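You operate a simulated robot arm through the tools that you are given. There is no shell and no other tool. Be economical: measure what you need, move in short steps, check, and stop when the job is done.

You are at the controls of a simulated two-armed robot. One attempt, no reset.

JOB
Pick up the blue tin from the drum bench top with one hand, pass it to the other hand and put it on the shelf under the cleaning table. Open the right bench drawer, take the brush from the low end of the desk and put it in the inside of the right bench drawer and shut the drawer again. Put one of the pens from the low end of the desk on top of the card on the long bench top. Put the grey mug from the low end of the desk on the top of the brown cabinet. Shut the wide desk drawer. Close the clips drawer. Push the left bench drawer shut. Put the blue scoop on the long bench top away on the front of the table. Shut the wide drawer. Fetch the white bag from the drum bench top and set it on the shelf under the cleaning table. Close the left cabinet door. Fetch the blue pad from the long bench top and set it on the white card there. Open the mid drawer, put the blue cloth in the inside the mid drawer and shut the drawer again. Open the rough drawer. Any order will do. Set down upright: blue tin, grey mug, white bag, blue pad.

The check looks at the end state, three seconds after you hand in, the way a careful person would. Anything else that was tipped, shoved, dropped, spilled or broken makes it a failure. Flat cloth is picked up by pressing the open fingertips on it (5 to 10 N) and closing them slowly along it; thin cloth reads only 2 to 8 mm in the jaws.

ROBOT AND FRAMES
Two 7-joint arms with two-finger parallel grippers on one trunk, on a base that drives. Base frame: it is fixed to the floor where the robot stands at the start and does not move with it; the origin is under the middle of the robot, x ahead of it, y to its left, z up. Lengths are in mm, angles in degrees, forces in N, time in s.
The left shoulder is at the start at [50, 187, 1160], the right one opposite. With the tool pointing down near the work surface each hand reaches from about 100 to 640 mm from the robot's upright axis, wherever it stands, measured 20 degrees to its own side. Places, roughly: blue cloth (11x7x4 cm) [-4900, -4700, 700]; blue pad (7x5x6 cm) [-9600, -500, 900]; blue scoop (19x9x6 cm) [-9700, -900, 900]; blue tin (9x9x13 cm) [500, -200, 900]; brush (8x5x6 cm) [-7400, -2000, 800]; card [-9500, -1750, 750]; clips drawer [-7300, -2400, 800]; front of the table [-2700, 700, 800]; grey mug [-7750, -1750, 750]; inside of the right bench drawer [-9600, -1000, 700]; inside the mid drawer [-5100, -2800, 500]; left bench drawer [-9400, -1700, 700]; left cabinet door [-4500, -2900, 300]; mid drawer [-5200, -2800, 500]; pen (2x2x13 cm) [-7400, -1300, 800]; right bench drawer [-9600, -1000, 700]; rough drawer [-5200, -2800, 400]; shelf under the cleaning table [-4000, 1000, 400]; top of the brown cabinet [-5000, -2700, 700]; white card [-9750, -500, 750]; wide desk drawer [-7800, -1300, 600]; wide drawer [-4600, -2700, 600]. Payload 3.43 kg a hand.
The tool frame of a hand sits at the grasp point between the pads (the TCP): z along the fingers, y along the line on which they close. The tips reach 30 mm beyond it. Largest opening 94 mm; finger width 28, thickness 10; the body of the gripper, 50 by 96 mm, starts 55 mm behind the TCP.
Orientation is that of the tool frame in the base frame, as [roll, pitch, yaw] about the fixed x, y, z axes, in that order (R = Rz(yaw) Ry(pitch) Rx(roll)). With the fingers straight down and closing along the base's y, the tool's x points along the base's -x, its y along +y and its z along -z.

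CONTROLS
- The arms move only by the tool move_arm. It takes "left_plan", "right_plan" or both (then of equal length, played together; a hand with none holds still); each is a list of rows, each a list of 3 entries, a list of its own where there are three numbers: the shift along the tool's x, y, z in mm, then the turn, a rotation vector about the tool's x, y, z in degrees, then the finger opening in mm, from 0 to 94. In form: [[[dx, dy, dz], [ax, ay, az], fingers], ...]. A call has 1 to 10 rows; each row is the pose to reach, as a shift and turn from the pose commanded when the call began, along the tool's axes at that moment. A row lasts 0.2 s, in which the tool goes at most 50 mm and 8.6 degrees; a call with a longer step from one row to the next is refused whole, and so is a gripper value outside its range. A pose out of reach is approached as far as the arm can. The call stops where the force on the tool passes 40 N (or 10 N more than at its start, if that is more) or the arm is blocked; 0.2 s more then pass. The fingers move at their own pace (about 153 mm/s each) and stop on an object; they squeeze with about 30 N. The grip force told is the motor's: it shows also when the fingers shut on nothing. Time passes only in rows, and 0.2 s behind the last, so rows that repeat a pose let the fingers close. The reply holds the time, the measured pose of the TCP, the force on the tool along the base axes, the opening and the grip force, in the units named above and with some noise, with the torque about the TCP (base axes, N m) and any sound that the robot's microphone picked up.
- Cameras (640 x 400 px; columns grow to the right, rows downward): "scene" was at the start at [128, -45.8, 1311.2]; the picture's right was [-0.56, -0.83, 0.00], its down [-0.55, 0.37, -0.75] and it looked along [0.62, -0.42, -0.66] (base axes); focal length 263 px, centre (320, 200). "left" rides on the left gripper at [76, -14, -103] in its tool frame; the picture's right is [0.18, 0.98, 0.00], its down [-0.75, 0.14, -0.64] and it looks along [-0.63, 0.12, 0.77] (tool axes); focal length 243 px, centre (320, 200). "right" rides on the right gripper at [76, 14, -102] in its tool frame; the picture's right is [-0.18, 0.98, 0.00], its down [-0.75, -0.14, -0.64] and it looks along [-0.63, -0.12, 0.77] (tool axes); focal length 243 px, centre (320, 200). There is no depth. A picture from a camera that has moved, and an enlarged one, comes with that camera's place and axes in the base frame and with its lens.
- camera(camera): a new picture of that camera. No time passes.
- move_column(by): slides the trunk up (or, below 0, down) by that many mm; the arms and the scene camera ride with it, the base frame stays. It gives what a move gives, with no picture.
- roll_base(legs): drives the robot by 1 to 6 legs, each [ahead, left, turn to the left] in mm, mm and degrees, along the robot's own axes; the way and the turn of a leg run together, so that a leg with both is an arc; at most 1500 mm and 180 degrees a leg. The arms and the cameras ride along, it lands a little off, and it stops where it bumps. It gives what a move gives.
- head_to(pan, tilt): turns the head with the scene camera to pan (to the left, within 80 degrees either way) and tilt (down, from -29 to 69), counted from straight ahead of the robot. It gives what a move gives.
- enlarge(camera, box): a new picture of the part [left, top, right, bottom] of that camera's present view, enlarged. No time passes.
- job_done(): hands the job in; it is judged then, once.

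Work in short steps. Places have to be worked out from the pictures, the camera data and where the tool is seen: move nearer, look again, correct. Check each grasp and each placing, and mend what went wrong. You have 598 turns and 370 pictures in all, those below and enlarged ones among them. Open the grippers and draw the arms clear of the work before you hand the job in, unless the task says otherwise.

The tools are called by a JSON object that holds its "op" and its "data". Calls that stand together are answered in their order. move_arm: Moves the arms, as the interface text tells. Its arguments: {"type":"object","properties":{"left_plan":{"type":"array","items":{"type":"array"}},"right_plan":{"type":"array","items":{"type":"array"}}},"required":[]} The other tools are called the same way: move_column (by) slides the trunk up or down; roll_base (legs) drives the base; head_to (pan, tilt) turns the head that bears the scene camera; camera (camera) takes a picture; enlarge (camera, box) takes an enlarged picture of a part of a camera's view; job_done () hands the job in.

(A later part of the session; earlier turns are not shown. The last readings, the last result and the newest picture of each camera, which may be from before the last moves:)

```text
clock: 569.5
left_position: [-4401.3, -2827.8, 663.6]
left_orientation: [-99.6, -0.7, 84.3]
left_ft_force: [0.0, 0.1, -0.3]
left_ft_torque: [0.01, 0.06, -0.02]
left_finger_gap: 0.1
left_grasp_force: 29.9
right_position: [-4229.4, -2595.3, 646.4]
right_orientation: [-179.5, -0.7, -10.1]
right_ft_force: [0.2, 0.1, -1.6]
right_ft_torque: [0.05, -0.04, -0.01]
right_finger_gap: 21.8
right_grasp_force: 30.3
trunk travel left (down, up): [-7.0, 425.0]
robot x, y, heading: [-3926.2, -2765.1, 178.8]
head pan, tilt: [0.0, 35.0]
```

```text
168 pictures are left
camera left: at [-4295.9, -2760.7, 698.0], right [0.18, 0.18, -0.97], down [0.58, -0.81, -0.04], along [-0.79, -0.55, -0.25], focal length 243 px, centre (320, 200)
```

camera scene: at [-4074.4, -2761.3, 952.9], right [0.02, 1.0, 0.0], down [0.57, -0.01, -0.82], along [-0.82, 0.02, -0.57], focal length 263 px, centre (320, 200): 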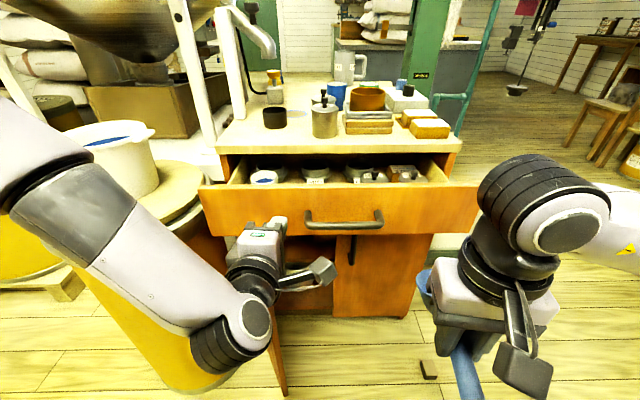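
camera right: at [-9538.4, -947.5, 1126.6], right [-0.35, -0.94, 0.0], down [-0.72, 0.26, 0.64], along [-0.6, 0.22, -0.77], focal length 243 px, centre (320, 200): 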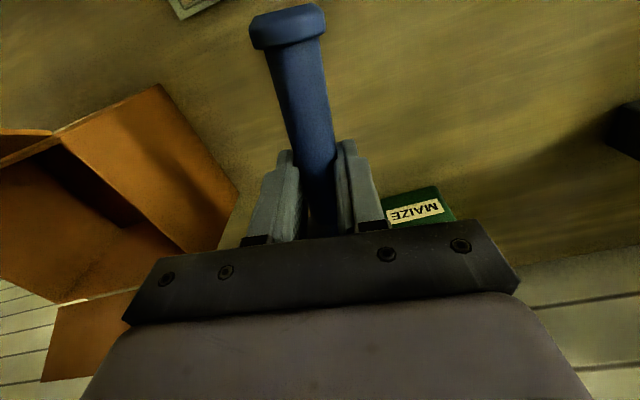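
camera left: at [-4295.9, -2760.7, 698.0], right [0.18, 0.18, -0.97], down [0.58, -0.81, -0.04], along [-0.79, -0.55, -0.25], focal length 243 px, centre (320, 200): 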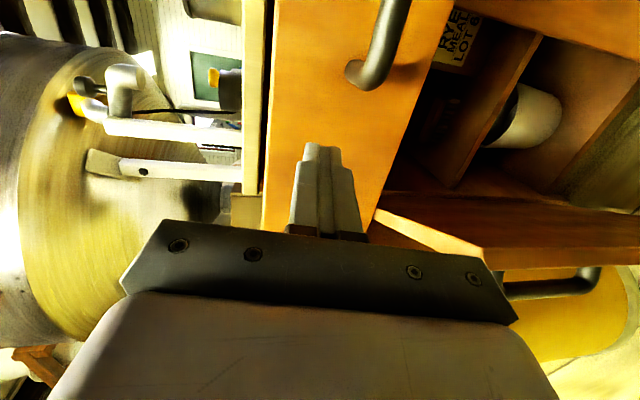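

The drawer face is near x -4509 (z 563-686), the handle at y -2705; my fist is at y -2828. I roll 60 mm ahead and then push slowly with the arm so the canisters do not topple.

{"op": "roll_base", "data": {"legs": [[60, 0, 0]]}}

{"op": "move_arm", "data": {"left_plan": [[[-12, -1, 8], [0, 0, 0], 0], [[-13, -3, 16], [0, 0, 0], 0], [[-14, -4, 24], [0, 0, 0], 0], [[-15, -5.5, 31], [0, 0, 0], 0], [[-16, -7, 39], [0, 0, 0], 0], [[-17, -8, 47], [0, 0, 0], 0], [[-18, -9.5, 55], [0, 0, 0], 0], [[-18, -11, 63], [0, 0, 0], 0], [[-19, -12, 70], [0, 0, 0], 0], [[-20, -13.5, 78], [0, 0, 0], 0]]}}

{"op": "camera", "data": {"camera": "scene"}}

```text
clock: 570.5
left_position: [-4461.7, -2824.8, 665.9]
left_orientation: [-99.6, -0.8, 84.3]
left_ft_force: [1.0, 0.2, -0.1]
left_ft_torque: [0.0, 0.0, 0.01]
left_finger_gap: 0.0
left_grasp_force: 29.6
right_position: [-4290.2, -2594.7, 646.8]
right_orientation: [-179.5, -0.7, -10.0]
right_ft_force: [0.3, -0.8, -0.8]
right_ft_torque: [-0.01, -0.02, -0.02]
right_finger_gap: 21.6
right_grasp_force: 30.2
trunk travel left (down, up): [-7.0, 425.0]
robot x, y, heading: [-3986.9, -2764.2, 178.8]
head pan, tilt: [0.0, 35.0]
```

```text
clock: 572.7
left_position: [-4544.5, -2837.5, 665.4]
left_orientation: [-99.7, -0.7, 84.4]
left_ft_force: [0.3, 0.8, -0.3]
left_ft_torque: [-0.02, 0.01, 0.01]
left_finger_gap: 0.3
left_grasp_force: 30.2
right_position: [-4288.7, -2594.8, 648.0]
right_orientation: [-179.5, -0.7, -10.0]
right_ft_force: [0.2, 0.8, -0.7]
right_ft_torque: [-0.04, -0.03, -0.01]
right_finger_gap: 22.1
right_grasp_force: 29.9
trunk travel left (down, up): [-7.0, 425.0]
robot x, y, heading: [-3986.9, -2766.3, 179.0]
head pan, tilt: [0.0, 35.0]
```

```text
167 pictures are left
camera scene: at [-4134.7, -2760.1, 952.9], right [0.02, 1.0, 0.0], down [0.57, -0.01, -0.82], along [-0.82, 0.02, -0.57], focal length 263 px, centre (320, 200)
```

scene: 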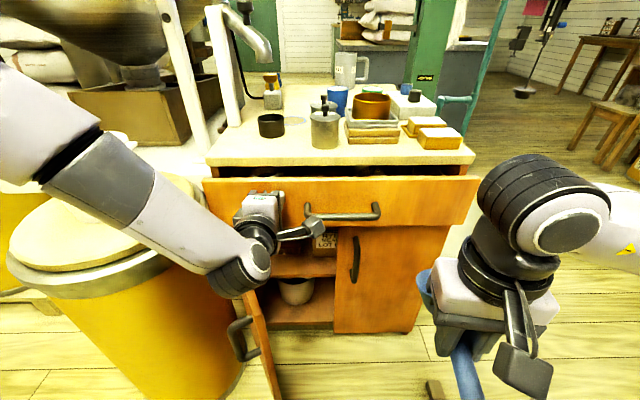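

Nearly in. I continue in small steps until it resists.

{"op": "move_arm", "data": {"left_plan": [[[-1, -1, 8], [0, 0, 0], 0], [[-2, -3, 16], [0, 0, 0], 0], [[-2, -4, 24], [0, 0, 0], 0], [[-3, -5.5, 31], [0, 0, 0], 0], [[-4, -7, 39], [0, 0, 0], 0], [[-5, -8, 47], [0, 0, 0], 0], [[-5.5, -9.5, 55], [0, 0, 0], 0], [[-6, -11, 63], [0, 0, 0], 0], [[-7, -12, 70], [0, 0, 0], 0]]}}

{"op": "camera", "data": {"camera": "scene"}}

```text
clock: 574.1
left_position: [-4581.7, -2835.1, 666.7]
left_orientation: [-100.2, -0.7, 84.6]
left_ft_force: [19.9, -4.2, 9.0]
left_ft_torque: [-0.1, 0.37, 0.38]
left_finger_gap: 0.0
left_grasp_force: 29.3
left hand out of reach, approached as far as the arm can: row 5, 6
right_position: [-4288.0, -2594.9, 649.0]
right_orientation: [-179.4, -0.6, -10.0]
right_ft_force: [0.9, 0.3, -0.3]
right_ft_torque: [0.01, 0.01, -0.01]
right_finger_gap: 21.8
right_grasp_force: 30.6
trunk travel left (down, up): [-7.0, 425.0]
robot x, y, heading: [-3987.2, -2763.8, 179.2]
head pan, tilt: [0.0, 35.0]
stopped in row 6 (left hand): the force on the tool passed its limit (the readings are from after the stop); the commanded pose is now the measured one
```

```text
166 pictures are left
camera scene: at [-4132.4, -2760.7, 953.4], right [0.02, 1.0, 0.0], down [0.57, -0.01, -0.82], along [-0.82, 0.01, -0.57], focal length 263 px, centre (320, 200)
```

scene: 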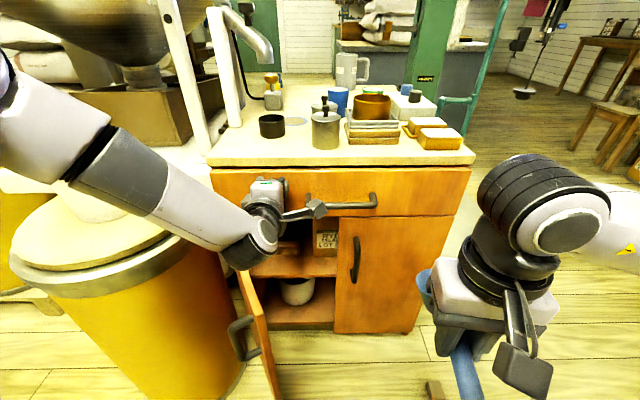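

The wide drawer is in. I withdraw the fist and raise the trunk to get a clear view of the drawer and the door.

{"op": "move_arm", "data": {"left_plan": [[[0, 0, -10], [0, 0, 0], 0], [[0, 0, -40], [0, 0, 0], 0], [[0, 0, -80], [0, 0, 0], 0], [[0, 0, -120], [0, 0, 0], 0]]}}

{"op": "roll_base", "data": {"legs": [[-120, 0, 1]]}}

{"op": "move_column", "data": {"by": 200}}

{"op": "head_to", "data": {"pan": 10, "tilt": 42}}

{"op": "camera", "data": {"camera": "scene"}}

```text
clock: 575.1
left_position: [-4464.2, -2846.2, 687.7]
left_orientation: [-100.3, -0.6, 84.6]
left_ft_force: [-0.3, 0.7, 1.1]
left_ft_torque: [0.0, -0.03, 0.03]
left_finger_gap: 0.0
left_grasp_force: 29.9
right_position: [-4288.9, -2594.6, 647.0]
right_orientation: [-179.5, -0.7, -10.0]
right_ft_force: [0.0, -0.3, -1.6]
right_ft_torque: [-0.05, -0.05, 0.03]
right_finger_gap: 21.6
right_grasp_force: 29.8
trunk travel left (down, up): [-7.0, 425.0]
robot x, y, heading: [-3986.8, -2768.1, 179.3]
head pan, tilt: [0.0, 35.0]
```

```text
clock: 576.3
left_position: [-4343.6, -2855.4, 686.8]
left_orientation: [-100.3, -0.7, 85.7]
left_ft_force: [0.0, 0.5, -1.1]
left_ft_torque: [-0.01, 0.02, 0.0]
left_finger_gap: 0.0
left_grasp_force: 29.9
right_position: [-4172.5, -2601.2, 645.6]
right_orientation: [-179.4, -0.7, -9.0]
right_ft_force: [-0.2, 0.7, -0.2]
right_ft_torque: [0.0, -0.02, 0.0]
right_finger_gap: 21.9
right_grasp_force: 30.2
trunk travel left (down, up): [-7.0, 425.0]
robot x, y, heading: [-3869.6, -2763.9, 179.7]
head pan, tilt: [0.0, 35.0]
```

```text
clock: 578.5
left_position: [-4342.2, -2855.3, 885.8]
left_orientation: [-100.3, -0.6, 85.6]
left_ft_force: [-0.3, 0.2, 0.7]
left_ft_torque: [0.04, -0.01, 0.01]
left_finger_gap: 0.1
left_grasp_force: 30.4
right_position: [-4172.3, -2600.7, 845.6]
right_orientation: [-179.5, -0.7, -9.0]
right_ft_force: [-0.7, 0.2, -0.1]
right_ft_torque: [0.02, -0.02, 0.01]
right_finger_gap: 21.8
right_grasp_force: 30.4
trunk travel left (down, up): [-207.0, 225.0]
robot x, y, heading: [-3864.8, -2759.8, 180.0]
head pan, tilt: [0.0, 35.0]
```

```text
clock: 579.2
left_position: [-4343.2, -2855.1, 887.0]
left_orientation: [-100.3, -0.8, 85.6]
left_ft_force: [-0.2, -0.9, -0.4]
left_ft_torque: [-0.02, 0.0, -0.01]
left_finger_gap: 0.0
left_grasp_force: 30.0
right_position: [-4172.4, -2600.3, 847.1]
right_orientation: [-179.5, -0.7, -9.0]
right_ft_force: [0.2, 0.2, -1.6]
right_ft_torque: [0.04, 0.0, -0.02]
right_finger_gap: 21.7
right_grasp_force: 30.3
trunk travel left (down, up): [-207.0, 225.0]
robot x, y, heading: [-3869.8, -2765.5, 179.9]
head pan, tilt: [10.0, 42.0]
```

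```text
165 pictures are left
camera scene: at [-4008.6, -2778.6, 1142.4], right [-0.17, 0.98, 0.0], down [0.66, 0.12, -0.74], along [-0.73, -0.13, -0.67], focal length 263 px, centre (320, 200)
```

scene: 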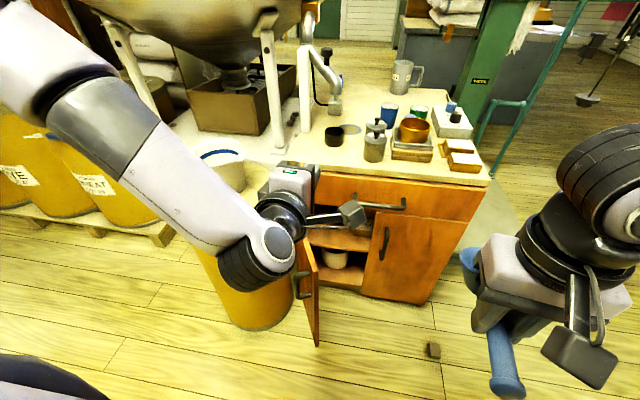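

The wide drawer is flush. The door stands open about 64 degrees, its free end near [-4385, -2862]. I turn the left jaws horizontal to straddle the door's edge.

{"op": "move_arm", "data": {"left_plan": [[[0, 0, -5], [0, 0, 8.5], 70], [[0, 0, -10], [0, 0, 17], 70], [[0, 0, -15], [0, 0, 25.5], 70], [[0, 0, -20], [0, 0, 34], 70], [[0, 0, -20], [0, 0, 42.5], 70], [[0, 0, -20], [0, 0, 51], 70], [[0, 0, -20], [0, 0, 59.5], 70], [[0, 0, -20], [0, 0, 68], 70], [[0, 0, -20], [0, 0, 76.5], 70], [[0, 0, -20], [0, 0, 85], 70]]}}

{"op": "move_column", "data": {"by": -205}}

{"op": "camera", "data": {"camera": "left"}}

{"op": "camera", "data": {"camera": "scene"}}

```text
clock: 581.4
left_position: [-4325.1, -2857.1, 890.2]
left_orientation: [-152.2, 78.3, 23.9]
left_ft_force: [-1.1, -0.6, -0.1]
left_ft_torque: [0.01, -0.03, -0.02]
left_finger_gap: 70.3
left_grasp_force: 0.1
right_position: [-4171.7, -2600.6, 847.0]
right_orientation: [-179.6, -0.7, -9.0]
right_ft_force: [-0.2, 0.4, -0.6]
right_ft_torque: [-0.01, -0.04, 0.02]
right_finger_gap: 21.9
right_grasp_force: 30.5
trunk travel left (down, up): [-207.0, 225.0]
robot x, y, heading: [-3864.6, -2765.9, 179.9]
head pan, tilt: [10.0, 42.0]
```

```text
clock: 583.6
left_position: [-4323.2, -2856.9, 685.3]
left_orientation: [-151.4, 78.2, 24.6]
left_ft_force: [-0.2, -0.5, -0.6]
left_ft_torque: [-0.01, 0.0, 0.0]
left_finger_gap: 70.1
left_grasp_force: 0.0
right_position: [-4172.0, -2601.3, 641.5]
right_orientation: [-179.5, -0.7, -9.0]
right_ft_force: [-0.3, 0.5, -0.7]
right_ft_torque: [0.01, -0.04, -0.01]
right_finger_gap: 21.8
right_grasp_force: 29.6
trunk travel left (down, up): [-2.0, 430.0]
robot x, y, heading: [-3869.5, -2760.7, 179.9]
head pan, tilt: [10.0, 42.0]
```

```text
164 pictures are left
camera left: at [-4208.8, -2843.6, 631.3], right [-0.03, -0.96, -0.28], down [0.48, -0.25, 0.84], along [-0.88, -0.11, 0.47], focal length 243 px, centre (320, 200)
```

left: 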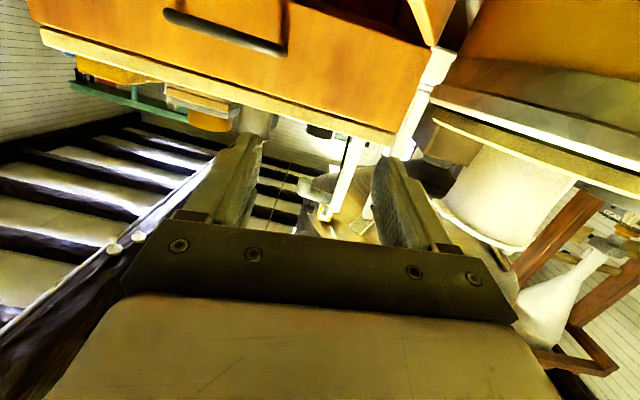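

```text
163 pictures are left
camera scene: at [-4008.5, -2778.6, 937.5], right [-0.17, 0.98, 0.0], down [0.66, 0.12, -0.74], along [-0.73, -0.13, -0.67], focal length 263 px, centre (320, 200)
```

scene: 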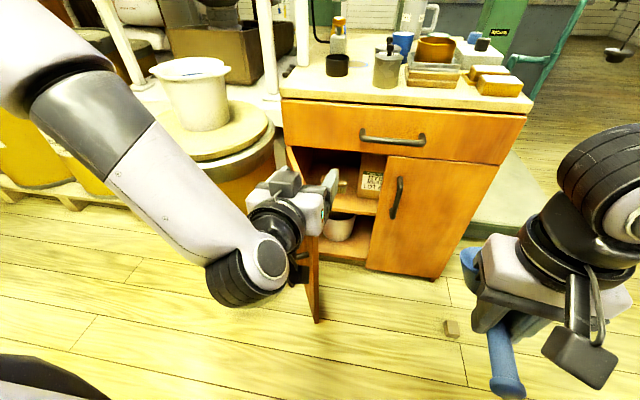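

The free end is confirmed at about [-4379, -2853]. I lower the open jaws in front of it to z≈500.

{"op": "move_arm", "data": {"left_plan": [[[45, 4, 5], [0, 0, 0], 70], [[90, 9, 10], [0, 0, 0], 70], [[135, 13, 18], [0, 0, 0], 70], [[180, 18, 27], [0, 0, 0], 70]]}}

{"op": "camera", "data": {"camera": "left"}}

{"op": "camera", "data": {"camera": "scene"}}

```text
clock: 584.6
left_position: [-4307.5, -2815.2, 543.8]
left_orientation: [-152.4, 78.0, 24.3]
left_ft_force: [-0.5, -0.1, -0.2]
left_ft_torque: [0.0, 0.0, 0.01]
left_finger_gap: 70.1
left_grasp_force: 0.0
left hand out of reach, approached as far as the arm can: row 2, 3, 4
right_position: [-4170.8, -2600.7, 641.9]
right_orientation: [-179.5, -0.7, -9.0]
right_ft_force: [-0.2, -0.5, -0.6]
right_ft_torque: [-0.03, -0.02, 0.0]
right_finger_gap: 21.9
right_grasp_force: 30.0
trunk travel left (down, up): [-2.0, 430.0]
robot x, y, heading: [-3868.8, -2764.1, 180.0]
head pan, tilt: [10.0, 42.0]
```

```text
162 pictures are left
camera left: at [-4191.0, -2800.1, 490.1], right [-0.01, -0.96, -0.28], down [0.48, -0.25, 0.84], along [-0.88, -0.12, 0.46], focal length 243 px, centre (320, 200)
```

left: 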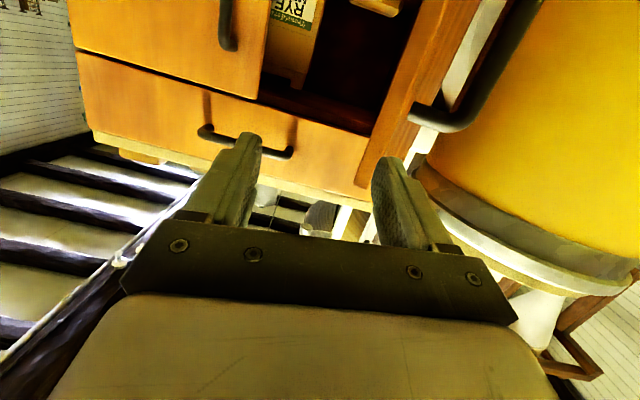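

```text
161 pictures are left
camera scene: at [-4008.5, -2778.7, 937.5], right [-0.17, 0.98, 0.0], down [0.66, 0.12, -0.74], along [-0.73, -0.13, -0.67], focal length 263 px, centre (320, 200)
```

scene: 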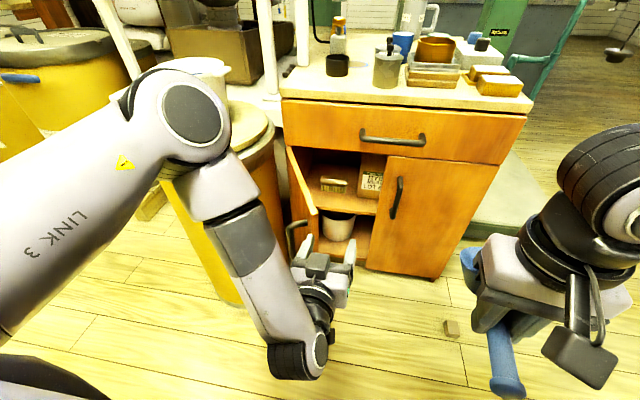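

The hand drifted 40 mm to the right of the door edge. I shift the base 50 mm left to bring the jaws in line.

{"op": "roll_base", "data": {"legs": [[0, 50, 0]]}}

{"op": "camera", "data": {"camera": "left"}}

```text
clock: 585.5
left_position: [-4306.5, -2864.7, 543.6]
left_orientation: [-152.5, 78.1, 24.0]
left_ft_force: [-0.5, -0.2, 0.4]
left_ft_torque: [0.0, -0.01, 0.02]
left_finger_gap: 70.1
left_grasp_force: 0.0
right_position: [-4172.2, -2651.7, 641.5]
right_orientation: [-179.6, -0.7, -9.0]
right_ft_force: [-0.1, 0.4, -0.8]
right_ft_torque: [0.01, -0.05, 0.0]
right_finger_gap: 21.9
right_grasp_force: 29.7
trunk travel left (down, up): [-2.0, 430.0]
robot x, y, heading: [-3870.1, -2816.9, 180.1]
head pan, tilt: [10.0, 42.0]
```

```text
160 pictures are left
camera left: at [-4191.1, -2850.2, 490.4], right [-0.01, -0.96, -0.27], down [0.48, -0.25, 0.84], along [-0.88, -0.12, 0.46], focal length 243 px, centre (320, 200)
```

left: 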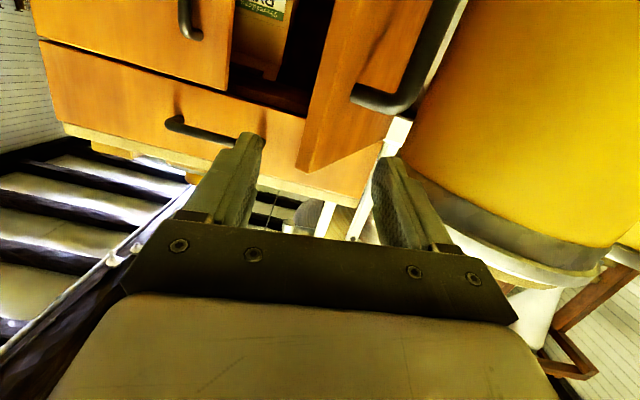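

The door's edge is between the jaws, about 30 mm below its top. I advance 70 mm to straddle it.

{"op": "move_arm", "data": {"left_plan": [[[0, 0, 20], [0, 0, 0], 70], [[0, 0, 40], [0, 0, 0], 70], [[0, 0, 55], [0, 0, 0], 70], [[0, 0, 70], [0, 0, 0], 70]]}}

{"op": "camera", "data": {"camera": "left"}}

{"op": "camera", "data": {"camera": "scene"}}

```text
clock: 586.5
left_position: [-4371.1, -2847.5, 541.8]
left_orientation: [-153.2, 77.8, 23.7]
left_ft_force: [0.4, 0.7, -0.2]
left_ft_torque: [0.02, 0.01, 0.01]
left_finger_gap: 70.0
left_grasp_force: 0.0
left hand out of reach, approached as far as the arm can: row 1, 2, 3, 4
right_position: [-4172.7, -2651.1, 641.9]
right_orientation: [-179.5, -0.8, -9.1]
right_ft_force: [-0.1, -0.2, -1.6]
right_ft_torque: [0.02, -0.01, 0.02]
right_finger_gap: 21.7
right_grasp_force: 29.8
trunk travel left (down, up): [-2.0, 430.0]
robot x, y, heading: [-3868.2, -2814.6, 179.9]
head pan, tilt: [10.0, 42.0]
```

```text
159 pictures are left
camera left: at [-4255.2, -2832.1, 488.7], right [-0.01, -0.96, -0.27], down [0.48, -0.24, 0.84], along [-0.88, -0.12, 0.46], focal length 243 px, centre (320, 200)
```

left: 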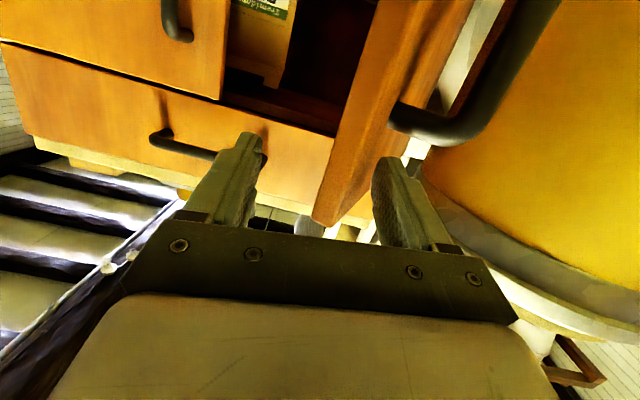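

```text
158 pictures are left
camera scene: at [-4008.5, -2828.5, 937.4], right [-0.17, 0.98, 0.0], down [0.66, 0.12, -0.74], along [-0.73, -0.13, -0.67], focal length 263 px, centre (320, 200)
```

scene: 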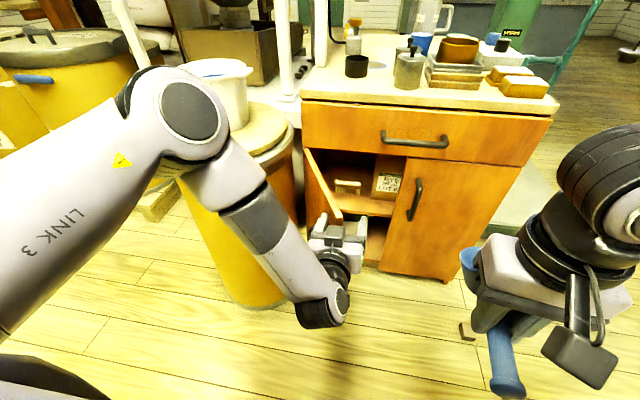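

The door edge is between the fingers. I swing it by moving the base diagonally: ahead 65 mm and right 90 mm.

{"op": "roll_base", "data": {"legs": [[30, -50, 0], [35, -40, 0]]}}

{"op": "camera", "data": {"camera": "scene"}}

{"op": "camera", "data": {"camera": "left"}}

```text
clock: 588.0
left_position: [-4434.4, -2757.9, 542.2]
left_orientation: [-153.2, 77.8, 23.7]
left_ft_force: [-0.9, 0.9, 0.8]
left_ft_torque: [-0.02, 0.0, 0.0]
left_finger_gap: 70.1
left_grasp_force: 0.0
right_position: [-4237.4, -2561.7, 641.7]
right_orientation: [-179.5, -0.7, -8.9]
right_ft_force: [-0.1, 0.1, -0.6]
right_ft_torque: [0.02, -0.05, 0.0]
right_finger_gap: 21.8
right_grasp_force: 29.9
trunk travel left (down, up): [-2.0, 430.0]
robot x, y, heading: [-3933.0, -2725.0, 180.2]
head pan, tilt: [10.0, 42.0]
```

```text
157 pictures are left
camera scene: at [-4073.1, -2739.1, 937.4], right [-0.17, 0.98, 0.0], down [0.66, 0.12, -0.74], along [-0.73, -0.13, -0.67], focal length 263 px, centre (320, 200)
```

scene: 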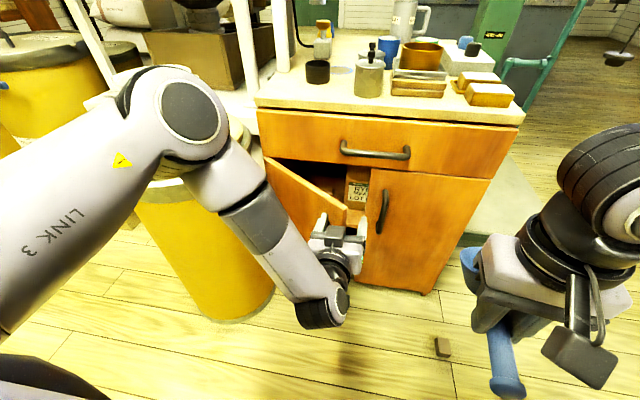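

```text
156 pictures are left
camera left: at [-4319.7, -2742.7, 488.7], right [-0.01, -0.96, -0.27], down [0.48, -0.24, 0.84], along [-0.88, -0.12, 0.46], focal length 243 px, centre (320, 200)
```

left: 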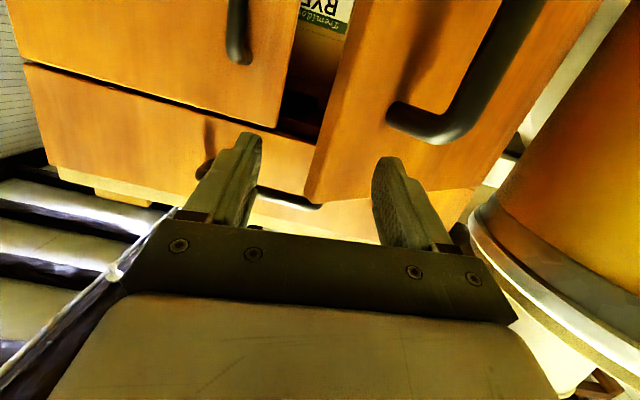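

The door is about 40 degrees open now. I back the hand out, close the fist, and set it in front of the door's outer face.

{"op": "move_arm", "data": {"left_plan": [[[0, 0, -30], [0, 0, 0], 70], [[0, 0, -60], [0, 0, 0], 40], [[0, 0, -70], [0, 0, 0], 0], [[0, 0, -70], [0, 0, 0], 0]]}}

{"op": "roll_base", "data": {"legs": [[0, 45, 0]]}}

{"op": "camera", "data": {"camera": "left"}}

```text
clock: 589.0
left_position: [-4365.9, -2762.0, 554.1]
left_orientation: [-153.1, 77.8, 23.9]
left_ft_force: [-0.1, 0.0, 0.5]
left_ft_torque: [0.01, 0.0, 0.03]
left_finger_gap: 0.0
left_grasp_force: 29.4
right_position: [-4236.4, -2561.9, 642.4]
right_orientation: [-179.6, -0.8, -9.0]
right_ft_force: [0.4, 0.4, -0.2]
right_ft_torque: [-0.01, -0.01, 0.02]
right_finger_gap: 21.7
right_grasp_force: 30.1
trunk travel left (down, up): [-2.0, 430.0]
robot x, y, heading: [-3932.1, -2724.4, 180.1]
head pan, tilt: [10.0, 42.0]
```

```text
clock: 590.0
left_position: [-4366.5, -2805.9, 554.8]
left_orientation: [-153.2, 77.8, 23.7]
left_ft_force: [-1.0, 0.0, -0.2]
left_ft_torque: [0.0, 0.01, 0.0]
left_finger_gap: 0.0
left_grasp_force: 30.3
right_position: [-4236.6, -2605.5, 642.0]
right_orientation: [-179.4, -0.8, -8.9]
right_ft_force: [0.8, 0.6, 0.2]
right_ft_torque: [-0.04, -0.04, -0.01]
right_finger_gap: 21.6
right_grasp_force: 30.3
trunk travel left (down, up): [-2.0, 430.0]
robot x, y, heading: [-3932.2, -2771.3, 180.1]
head pan, tilt: [10.0, 42.0]
```

```text
155 pictures are left
camera left: at [-4250.7, -2791.1, 501.8], right [-0.01, -0.96, -0.27], down [0.48, -0.24, 0.84], along [-0.88, -0.12, 0.46], focal length 243 px, centre (320, 200)
```

left: 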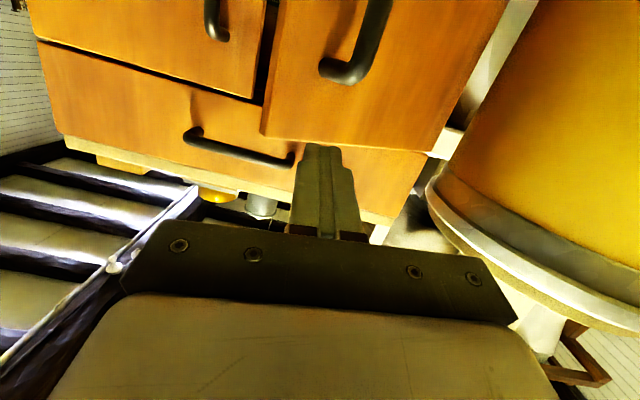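

In front of the door, near its top. I roll in and press until it resists.

{"op": "roll_base", "data": {"legs": [[205, 0, 0]]}}

{"op": "camera", "data": {"camera": "scene"}}

{"op": "move_arm", "data": {"left_plan": [[[0, 0, 8], [0, 0, 0], 0], [[0, 0, 16], [0, 0, 0], 0], [[0, 0, 24], [0, 0, 0], 0], [[0, 0, 32], [0, 0, 0], 0], [[0, 0, 40], [0, 0, 0], 0], [[0, 0, 48], [0, 0, 0], 0]]}}

{"op": "camera", "data": {"camera": "scene"}}

```text
clock: 591.6
left_position: [-4569.6, -2804.3, 555.4]
left_orientation: [-153.1, 77.8, 23.7]
left_ft_force: [-0.3, 0.1, -0.6]
left_ft_torque: [0.01, -0.03, 0.01]
left_finger_gap: 0.2
left_grasp_force: 30.3
right_position: [-4439.0, -2605.1, 642.9]
right_orientation: [-179.5, -0.7, -9.1]
right_ft_force: [-0.8, -0.9, -0.7]
right_ft_torque: [0.01, -0.01, 0.02]
right_finger_gap: 21.8
right_grasp_force: 30.0
trunk travel left (down, up): [-2.0, 430.0]
robot x, y, heading: [-4133.2, -2765.4, 179.8]
head pan, tilt: [10.0, 42.0]
```

```text
154 pictures are left
camera scene: at [-4275.8, -2783.1, 937.4], right [-0.17, 0.99, 0.0], down [0.66, 0.12, -0.74], along [-0.73, -0.13, -0.67], focal length 263 px, centre (320, 200)
```

scene: 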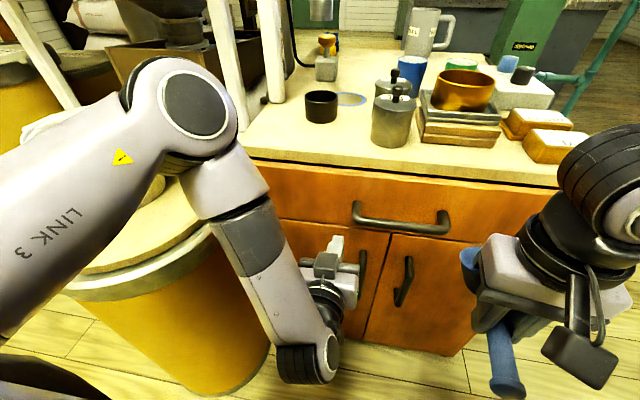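

```text
clock: 592.2
left_position: [-4581.1, -2804.3, 552.8]
left_orientation: [-153.4, 77.8, 23.5]
left_ft_force: [13.5, -3.4, 10.0]
left_ft_torque: [-0.03, 0.43, 0.18]
left_finger_gap: 0.0
left_grasp_force: 30.2
right_position: [-4439.1, -2604.5, 641.3]
right_orientation: [-179.5, -0.5, -9.2]
right_ft_force: [0.2, 0.3, -0.5]
right_ft_torque: [-0.01, 0.0, 0.02]
right_finger_gap: 22.1
right_grasp_force: 30.1
trunk travel left (down, up): [-2.0, 430.0]
robot x, y, heading: [-4135.6, -2772.0, 179.9]
head pan, tilt: [10.0, 42.0]
stopped in row 3 (left hand): the force on the tool passed its limit (the readings are from after the stop); the commanded pose is now the measured one
```

```text
153 pictures are left
camera scene: at [-4274.2, -2783.5, 937.8], right [-0.17, 0.98, 0.0], down [0.66, 0.12, -0.74], along [-0.73, -0.13, -0.67], focal length 263 px, centre (320, 200)
```

scene: 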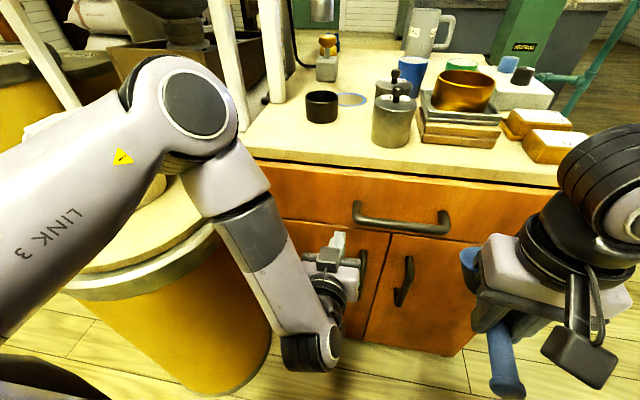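

Resisted. I withdraw and inspect the door and drawer closely.

{"op": "move_arm", "data": {"left_plan": [[[0, 0, -10], [0, 0, 0], 0], [[0, 0, -40], [0, 0, 0], 0], [[0, 0, -80], [0, 0, 0], 0]]}}

{"op": "roll_base", "data": {"legs": [[-250, 0, 0]]}}

{"op": "camera", "data": {"camera": "left"}}

{"op": "enlarge", "data": {"camera": "scene", "box": [220, 80, 540, 320]}}

```text
clock: 593.0
left_position: [-4502.9, -2809.2, 565.3]
left_orientation: [-153.9, 77.6, 22.9]
left_ft_force: [-0.2, -0.6, 0.8]
left_ft_torque: [0.01, -0.01, 0.0]
left_finger_gap: 0.2
left_grasp_force: 30.3
right_position: [-4437.9, -2606.4, 642.5]
right_orientation: [-179.5, -0.7, -9.0]
right_ft_force: [-0.2, 0.4, -0.2]
right_ft_torque: [-0.01, -0.03, -0.01]
right_finger_gap: 21.6
right_grasp_force: 29.8
trunk travel left (down, up): [-2.0, 430.0]
robot x, y, heading: [-4131.1, -2769.5, 180.0]
head pan, tilt: [10.0, 42.0]
```

```text
clock: 594.9
left_position: [-4253.7, -2809.1, 566.3]
left_orientation: [-153.9, 77.6, 22.9]
left_ft_force: [-0.7, -0.7, -0.7]
left_ft_torque: [-0.02, 0.0, 0.03]
left_finger_gap: 0.0
left_grasp_force: 29.7
right_position: [-4189.3, -2606.7, 641.8]
right_orientation: [-179.6, -0.8, -9.0]
right_ft_force: [1.1, 0.1, -0.3]
right_ft_torque: [-0.02, -0.06, -0.01]
right_finger_gap: 21.7
right_grasp_force: 30.3
trunk travel left (down, up): [-2.0, 430.0]
robot x, y, heading: [-3884.0, -2767.5, -180.0]
head pan, tilt: [10.0, 42.0]
```

```text
152 pictures are left
camera left: at [-4137.5, -2794.7, 513.0], right [-0.01, -0.96, -0.27], down [0.47, -0.24, 0.85], along [-0.88, -0.12, 0.46], focal length 243 px, centre (320, 200)
```

left: 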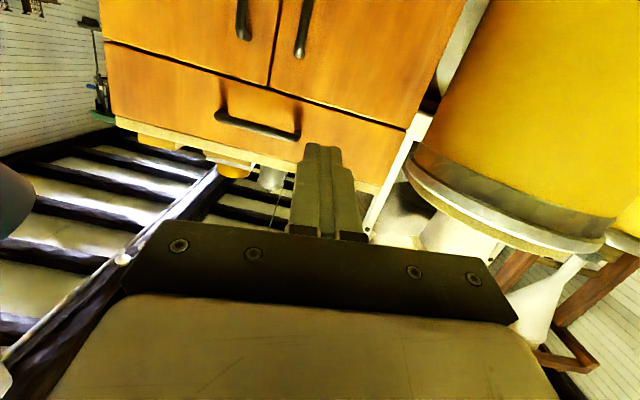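

```text
1.67 times, centred on (380, 200) of scene
camera zoom: at [-4025.6, -2783.5, 937.4], right [-0.17, 0.98, 0.0], down [0.66, 0.12, -0.74], along [-0.73, -0.13, -0.67], focal length 438 px, centre (220, 200)
```

zoom: 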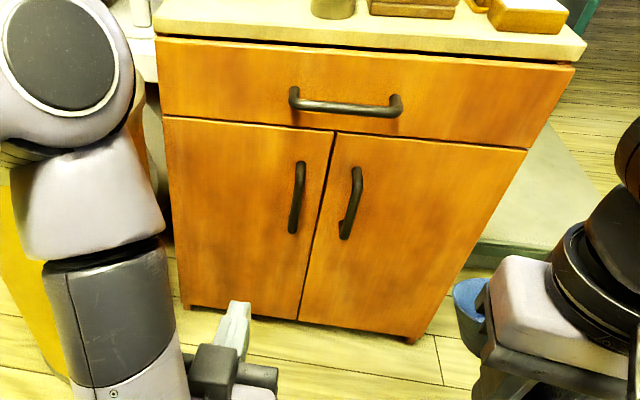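

Door and drawer are both flush. Now the cloth: I raise the trunk, fold the left hand down and drive south along the aisle.

{"op": "move_column", "data": {"by": 395}}

{"op": "move_arm", "data": {"left_plan": [[[0, 10, -5], [0, 7.8, 0], 30], [[0, 20, -10], [0, 15.6, 0], 60], [[0, 35, -15], [0, 23.4, 0], 94], [[0, 50, -20], [0, 31.2, 0], 94], [[0, 65, -25], [0, 39, 0], 94], [[0, 80, -30], [0, 46.8, 0], 94], [[0, 95, -30], [0, 54.6, 0], 94], [[0, 110, -30], [0, 62.4, 0], 94], [[0, 125, -30], [0, 70.2, 0], 94], [[0, 140, -30], [0, 77.6, 0], 94]]}}

{"op": "roll_base", "data": {"legs": [[-60, 0, 0], [0, 1250, 0]]}}

{"op": "head_to", "data": {"pan": 35, "tilt": 30}}

{"op": "camera", "data": {"camera": "scene"}}

```text
clock: 598.6
left_position: [-4253.7, -2809.5, 960.6]
left_orientation: [-153.9, 77.6, 22.9]
left_ft_force: [0.0, -0.5, 1.1]
left_ft_torque: [0.0, 0.01, 0.0]
left_finger_gap: 0.0
left_grasp_force: 30.0
right_position: [-4189.1, -2606.9, 1036.9]
right_orientation: [-179.5, -0.7, -8.9]
right_ft_force: [0.4, 0.1, -1.2]
right_ft_torque: [-0.03, -0.02, 0.03]
right_finger_gap: 21.9
right_grasp_force: 30.2
trunk travel left (down, up): [-397.0, 35.0]
robot x, y, heading: [-3884.3, -2768.8, -179.9]
head pan, tilt: [10.0, 42.0]
```

```text
clock: 600.9
left_position: [-4229.7, -2951.4, 952.7]
left_orientation: [-174.5, 1.3, -2.5]
left_ft_force: [0.3, -0.6, -0.1]
left_ft_torque: [-0.01, 0.0, 0.03]
left_finger_gap: 94.0
left_grasp_force: 0.1
right_position: [-4190.6, -2605.5, 1037.1]
right_orientation: [-179.5, -0.7, -9.0]
right_ft_force: [-0.3, 0.0, -1.2]
right_ft_torque: [0.0, -0.03, 0.01]
right_finger_gap: 21.8
right_grasp_force: 30.0
trunk travel left (down, up): [-397.0, 35.0]
robot x, y, heading: [-3884.2, -2768.5, -180.2]
head pan, tilt: [10.0, 42.0]
```

```text
clock: 606.6
left_position: [-4164.8, -4054.7, 954.3]
left_orientation: [-174.7, 1.2, -1.4]
left_ft_force: [-0.9, 0.7, -0.3]
left_ft_torque: [-0.01, 0.0, -0.01]
left_finger_gap: 93.8
left_grasp_force: 0.0
right_position: [-4129.5, -3708.2, 1036.0]
right_orientation: [-179.6, -0.7, -8.0]
right_ft_force: [0.5, 0.5, -1.0]
right_ft_torque: [-0.04, -0.02, -0.03]
right_finger_gap: 21.8
right_grasp_force: 29.9
trunk travel left (down, up): [-397.0, 35.0]
robot x, y, heading: [-3820.9, -3868.9, -179.2]
head pan, tilt: [10.0, 42.0]
stopped in leg 2: the robot was blocked; the commanded pose is now the measured one
```

```text
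clock: 607.5
left_position: [-4164.5, -4055.0, 953.5]
left_orientation: [-174.6, 1.2, -1.5]
left_ft_force: [0.1, -0.4, 0.5]
left_ft_torque: [0.02, 0.02, -0.01]
left_finger_gap: 94.1
left_grasp_force: 0.0
right_position: [-4128.7, -3709.6, 1037.0]
right_orientation: [-179.5, -0.7, -8.0]
right_ft_force: [0.2, -0.5, -0.9]
right_ft_torque: [0.0, -0.04, 0.0]
right_finger_gap: 21.8
right_grasp_force: 29.8
trunk travel left (down, up): [-397.0, 35.0]
robot x, y, heading: [-3823.2, -3865.4, -178.9]
head pan, tilt: [35.0, 30.0]
```

```text
150 pictures are left
camera scene: at [-3954.4, -3920.7, 1350.7], right [-0.59, 0.81, 0.0], down [0.41, 0.29, -0.87], along [-0.7, -0.51, -0.5], focal length 263 px, centre (320, 200)
```

scene: 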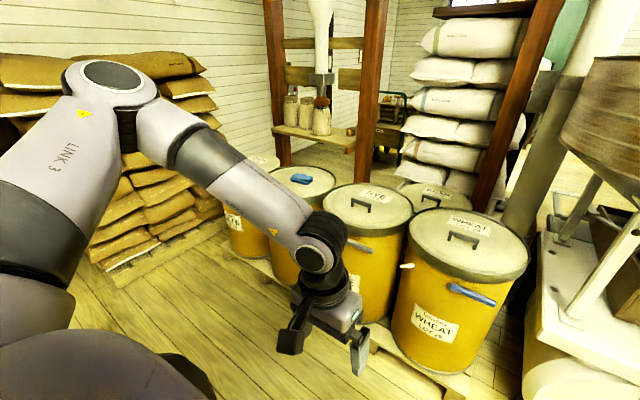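

Blocked on the east side by machinery; I move 260 mm west and continue south to stand in front of the cloth's drum (about [-4979, -4790]).

{"op": "roll_base", "data": {"legs": [[0, -20, 0], [270, 0, -0.8], [0, 830, 0]]}}

{"op": "head_to", "data": {"pan": 10, "tilt": 35}}

{"op": "camera", "data": {"camera": "scene"}}

```text
clock: 613.8
left_position: [-4430.8, -4864.8, 954.0]
left_orientation: [-174.6, 1.1, -2.1]
left_ft_force: [-0.5, 0.5, 0.6]
left_ft_torque: [0.0, -0.02, 0.0]
left_finger_gap: 94.1
left_grasp_force: 0.0
right_position: [-4393.1, -4519.4, 1036.6]
right_orientation: [-179.6, -0.7, -8.6]
right_ft_force: [-0.1, 0.4, -0.6]
right_ft_torque: [-0.02, -0.02, -0.05]
right_finger_gap: 21.9
right_grasp_force: 29.9
trunk travel left (down, up): [-397.0, 35.0]
robot x, y, heading: [-4087.4, -4682.1, -179.7]
head pan, tilt: [35.0, 30.0]
```

```text
clock: 614.7
left_position: [-4432.6, -4864.0, 953.7]
left_orientation: [-174.7, 1.3, -2.2]
left_ft_force: [-0.2, -0.6, 0.4]
left_ft_torque: [0.03, -0.01, -0.01]
left_finger_gap: 94.1
left_grasp_force: 0.0
right_position: [-4392.5, -4519.3, 1036.6]
right_orientation: [-179.7, -0.7, -8.6]
right_ft_force: [-0.2, 0.3, -0.6]
right_ft_torque: [-0.03, -0.06, 0.01]
right_finger_gap: 21.7
right_grasp_force: 29.9
trunk travel left (down, up): [-397.0, 35.0]
robot x, y, heading: [-4088.1, -4683.8, -179.9]
head pan, tilt: [10.0, 35.0]
```

```text
149 pictures are left
camera scene: at [-4232.4, -4696.1, 1342.9], right [-0.18, 0.98, 0.0], down [0.56, 0.1, -0.82], along [-0.81, -0.15, -0.57], focal length 263 px, centre (320, 200)
```

scene: 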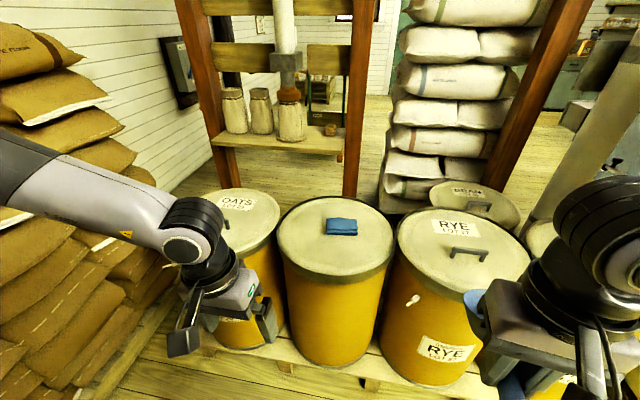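

The cloth lies folded on the drum lid at about [-4935, -4753, 748]. I roll closer and bring the left hand above it.

{"op": "roll_base", "data": {"legs": [[325, 0, 0]]}}

{"op": "move_arm", "data": {"left_plan": [[[-35, -21, 5], [-1, 0, 0], 94], [[-70, -42, 10], [-2.2, 0, 0], 94], [[-105, -63, 15], [-3.3, 0, 0], 94], [[-140, -84, 20], [-4.4, 0, 0], 94], [[-176, -105, 25], [-5.4, -1.2, 0], 94]]}}

{"op": "camera", "data": {"camera": "left"}}

{"op": "camera", "data": {"camera": "scene"}}

```text
clock: 616.9
left_position: [-4746.0, -4866.1, 953.3]
left_orientation: [-174.5, 1.3, -2.0]
left_ft_force: [0.2, 0.2, 0.2]
left_ft_torque: [0.01, -0.01, -0.02]
left_finger_gap: 93.8
left_grasp_force: 0.1
right_position: [-4704.8, -4522.2, 1037.9]
right_orientation: [-179.6, -0.7, -8.7]
right_ft_force: [0.5, -0.2, -0.9]
right_ft_torque: [-0.01, -0.04, 0.01]
right_finger_gap: 21.8
right_grasp_force: 30.2
trunk travel left (down, up): [-397.0, 35.0]
robot x, y, heading: [-4401.1, -4682.9, -179.6]
head pan, tilt: [10.0, 35.0]
stopped in leg 1: the robot was blocked; the commanded pose is now the measured one
```

```text
clock: 618.1
left_position: [-4918.3, -4752.8, 941.0]
left_orientation: [179.9, 2.4, -2.0]
left_ft_force: [0.1, 0.4, 0.6]
left_ft_torque: [0.02, -0.05, 0.05]
left_finger_gap: 94.1
left_grasp_force: 0.0
right_position: [-4707.0, -4520.9, 1035.6]
right_orientation: [-179.7, -0.8, -8.7]
right_ft_force: [-1.0, 0.6, -0.5]
right_ft_torque: [-0.03, -0.02, 0.04]
right_finger_gap: 21.9
right_grasp_force: 29.9
trunk travel left (down, up): [-397.0, 35.0]
robot x, y, heading: [-4400.2, -4679.5, -179.7]
head pan, tilt: [10.0, 35.0]
```

```text
148 pictures are left
camera left: at [-4838.6, -4740.5, 1041.4], right [0.15, -0.99, -0.01], down [-0.73, -0.12, 0.67], along [-0.67, -0.1, -0.74], focal length 243 px, centre (320, 200)
```

left: 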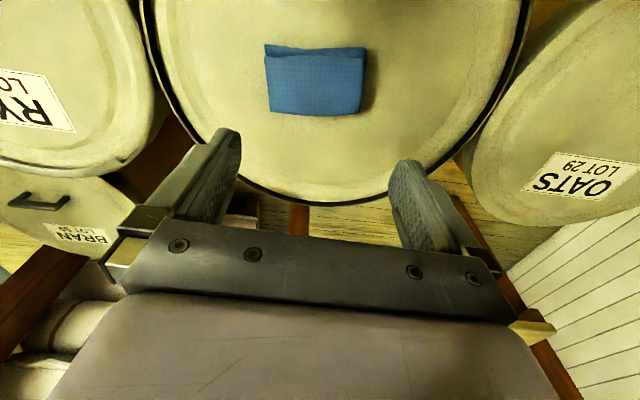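

```text
147 pictures are left
camera scene: at [-4546.7, -4697.4, 1342.9], right [-0.18, 0.98, 0.0], down [0.56, 0.1, -0.82], along [-0.81, -0.15, -0.57], focal length 263 px, centre (320, 200)
```

scene: 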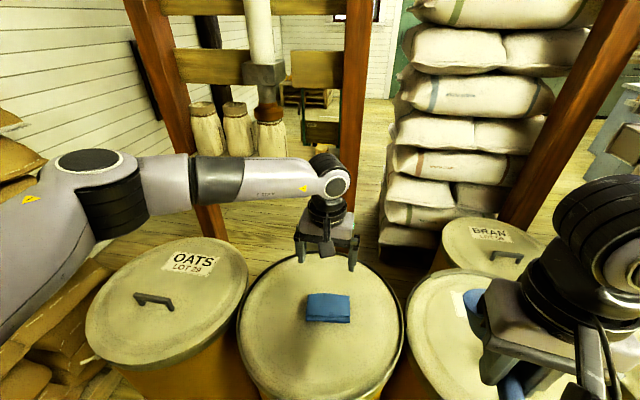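

The cloth is about 114 x 72 mm, centred near [-4927, -4749]. I centre and level the hand and lower to just above it.

{"op": "move_arm", "data": {"left_plan": [[[-4, -4, 35], [0, 0.8, 0], 88], [[-8, -4, 70], [0, 1.6, 0], 88], [[-10, -4, 105], [0, 2.4, 0], 88], [[-10, -4, 130], [0, 2.4, 0], 88]]}}

{"op": "camera", "data": {"camera": "left"}}

```text
clock: 619.1
left_position: [-4934.6, -4749.7, 813.1]
left_orientation: [-180.0, 0.1, -2.0]
left_ft_force: [-0.2, 0.6, 0.4]
left_ft_torque: [-0.01, -0.02, 0.05]
left_finger_gap: 87.8
left_grasp_force: 0.1
right_position: [-4705.7, -4521.7, 1036.4]
right_orientation: [-179.6, -0.8, -8.6]
right_ft_force: [0.6, -0.1, -0.6]
right_ft_torque: [-0.04, -0.03, 0.02]
right_finger_gap: 21.9
right_grasp_force: 30.0
trunk travel left (down, up): [-397.0, 35.0]
robot x, y, heading: [-4401.6, -4685.8, -179.5]
head pan, tilt: [10.0, 35.0]
```

```text
146 pictures are left
camera left: at [-4858.3, -4736.9, 915.1], right [0.15, -0.99, 0.0], down [-0.76, -0.11, 0.64], along [-0.64, -0.1, -0.77], focal length 243 px, centre (320, 200)
```

left: 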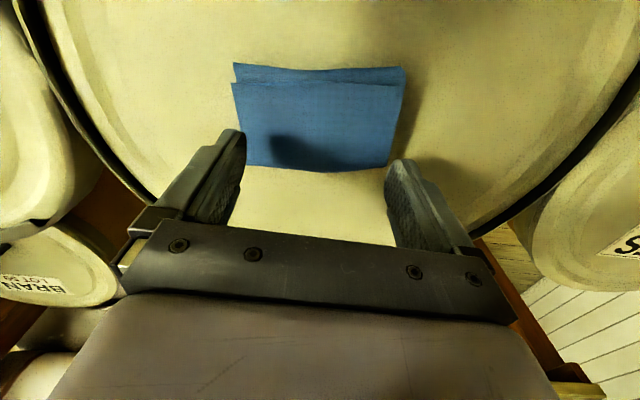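

Cloth centre is about 11 mm nearer. I shift and descend in small steps, watching for 5-10 N.

{"op": "move_arm", "data": {"left_plan": [[[10, -3, 5], [0, 0, 0], 88], [[10, -3, 12], [0, 0, 0], 88], [[10, -3, 18], [0, 0, 0], 88], [[10, -3, 22], [0, 0, 0], 88]]}}

```text
clock: 620.1
left_position: [-4923.2, -4746.3, 793.9]
left_orientation: [180.0, 0.4, -2.0]
left_ft_force: [2.5, -3.8, 13.0]
left_ft_torque: [-0.14, -0.19, 0.0]
left_finger_gap: 88.1
left_grasp_force: 0.0
right_position: [-4705.5, -4522.1, 1037.0]
right_orientation: [-179.6, -0.8, -8.7]
right_ft_force: [0.1, 0.2, 0.0]
right_ft_torque: [0.0, -0.02, -0.01]
right_finger_gap: 21.6
right_grasp_force: 30.7
trunk travel left (down, up): [-397.0, 35.0]
robot x, y, heading: [-4403.7, -4682.7, -179.4]
head pan, tilt: [10.0, 35.0]
```

Contact at about 13 N. I ease up 1 mm and close slowly along the cloth.

{"op": "move_arm", "data": {"left_plan": [[[0, 0, -1], [0, 0, 0], 80], [[0, 0, -1], [0, 0, 0], 72], [[0, 0, -1], [0, 0, 0], 64], [[0, 0, -1], [0, 0, 0], 56], [[0, 0, -1], [0, 0, 0], 48], [[0, 0, -1], [0, 0, 0], 40], [[0, 0, -1], [0, 0, 0], 32], [[0, 0, -1], [0, 0, 0], 24], [[0, 0, -1], [0, 0, 0], 16], [[0, 0, -1], [0, 0, 0], 8]]}}

{"op": "move_arm", "data": {"left_plan": [[[0, 0, 0], [0, 0, 0], 0], [[0, 0, 0], [0, 0, 0], 0], [[0, 0, 0], [0, 0, 0], 0]]}}

{"op": "camera", "data": {"camera": "left"}}

```text
clock: 622.3
left_position: [-4922.8, -4746.4, 791.5]
left_orientation: [179.9, 0.3, -2.0]
left_ft_force: [0.8, -1.5, 16.7]
left_ft_torque: [-0.02, -0.08, -0.01]
left_finger_gap: 15.1
left_grasp_force: 6.4
right_position: [-4705.9, -4521.6, 1037.8]
right_orientation: [-179.5, -0.7, -8.5]
right_ft_force: [1.1, 0.2, -1.4]
right_ft_torque: [-0.01, -0.03, -0.03]
right_finger_gap: 22.0
right_grasp_force: 29.8
trunk travel left (down, up): [-397.0, 35.0]
robot x, y, heading: [-4403.5, -4680.8, -179.7]
head pan, tilt: [10.0, 35.0]
```

```text
clock: 623.1
left_position: [-4922.6, -4746.2, 792.9]
left_orientation: [180.0, 0.2, -2.0]
left_ft_force: [1.9, -0.9, 16.7]
left_ft_torque: [-0.02, -0.09, -0.04]
left_finger_gap: 0.0
left_grasp_force: 30.3
right_position: [-4706.9, -4521.1, 1037.4]
right_orientation: [-179.6, -0.7, -8.6]
right_ft_force: [0.3, -0.5, -1.2]
right_ft_torque: [-0.02, -0.04, -0.03]
right_finger_gap: 21.8
right_grasp_force: 30.5
trunk travel left (down, up): [-397.0, 35.0]
robot x, y, heading: [-4400.5, -4680.8, -179.7]
head pan, tilt: [10.0, 35.0]
```

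```text
145 pictures are left
camera left: at [-4846.3, -4733.6, 895.7], right [0.15, -0.99, 0.0], down [-0.76, -0.11, 0.64], along [-0.64, -0.1, -0.76], focal length 243 px, centre (320, 200)
```

left: 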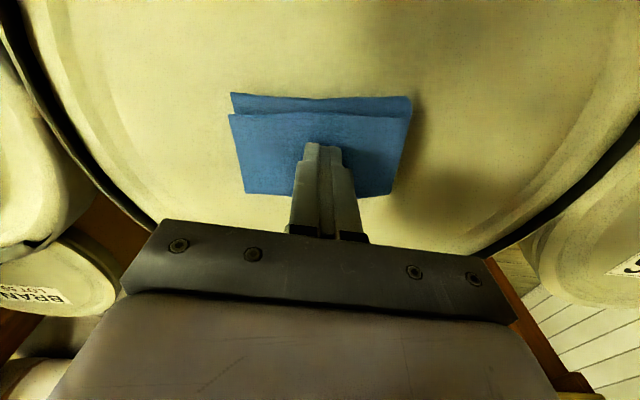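

The fingers closed on nothing, the press was too hard. I lift, reopen to 70 mm and set a lighter press.

{"op": "move_arm", "data": {"left_plan": [[[0, 0, -15], [0, 0, 0], 30], [[0, 0, -15], [0, 0, 0], 70], [[0, 0, -15], [0, 0, 0], 70], [[0, 0, -6], [0, 0, 0], 70], [[0, 0, -3], [0, 0, 0], 70], [[0, 0, -2], [0, 0, 0], 70], [[0, 0, -2], [0, 0, 0], 70]]}}

```text
clock: 624.7
left_position: [-4923.5, -4747.0, 794.5]
left_orientation: [179.9, 0.0, -2.0]
left_ft_force: [-0.1, -0.7, -0.4]
left_ft_torque: [0.01, -0.02, 0.04]
left_finger_gap: 69.8
left_grasp_force: 0.0
right_position: [-4706.5, -4521.1, 1036.8]
right_orientation: [-179.7, -0.7, -8.6]
right_ft_force: [-0.2, 0.1, -1.4]
right_ft_torque: [0.01, -0.05, -0.02]
right_finger_gap: 21.9
right_grasp_force: 29.8
trunk travel left (down, up): [-397.0, 35.0]
robot x, y, heading: [-4401.1, -4680.7, -179.6]
head pan, tilt: [10.0, 35.0]
```

{"op": "move_arm", "data": {"left_plan": [[[0, 0, 1], [0, 0, 0], 70], [[0, 0, 1.5], [0, 0, 0], 70], [[0, 0, 1.5], [0, 0, 0], 70]]}}

```text
clock: 625.5
left_position: [-4923.1, -4744.5, 793.1]
left_orientation: [-179.9, 0.1, -2.0]
left_ft_force: [1.4, -0.7, 5.6]
left_ft_torque: [-0.01, -0.09, -0.01]
left_finger_gap: 70.0
left_grasp_force: 0.1
right_position: [-4706.3, -4521.1, 1036.3]
right_orientation: [-179.6, -0.6, -8.6]
right_ft_force: [-0.6, 0.1, 0.3]
right_ft_torque: [-0.01, -0.05, 0.0]
right_finger_gap: 21.7
right_grasp_force: 29.9
trunk travel left (down, up): [-397.0, 35.0]
robot x, y, heading: [-4399.6, -4683.3, -179.8]
head pan, tilt: [10.0, 35.0]
```

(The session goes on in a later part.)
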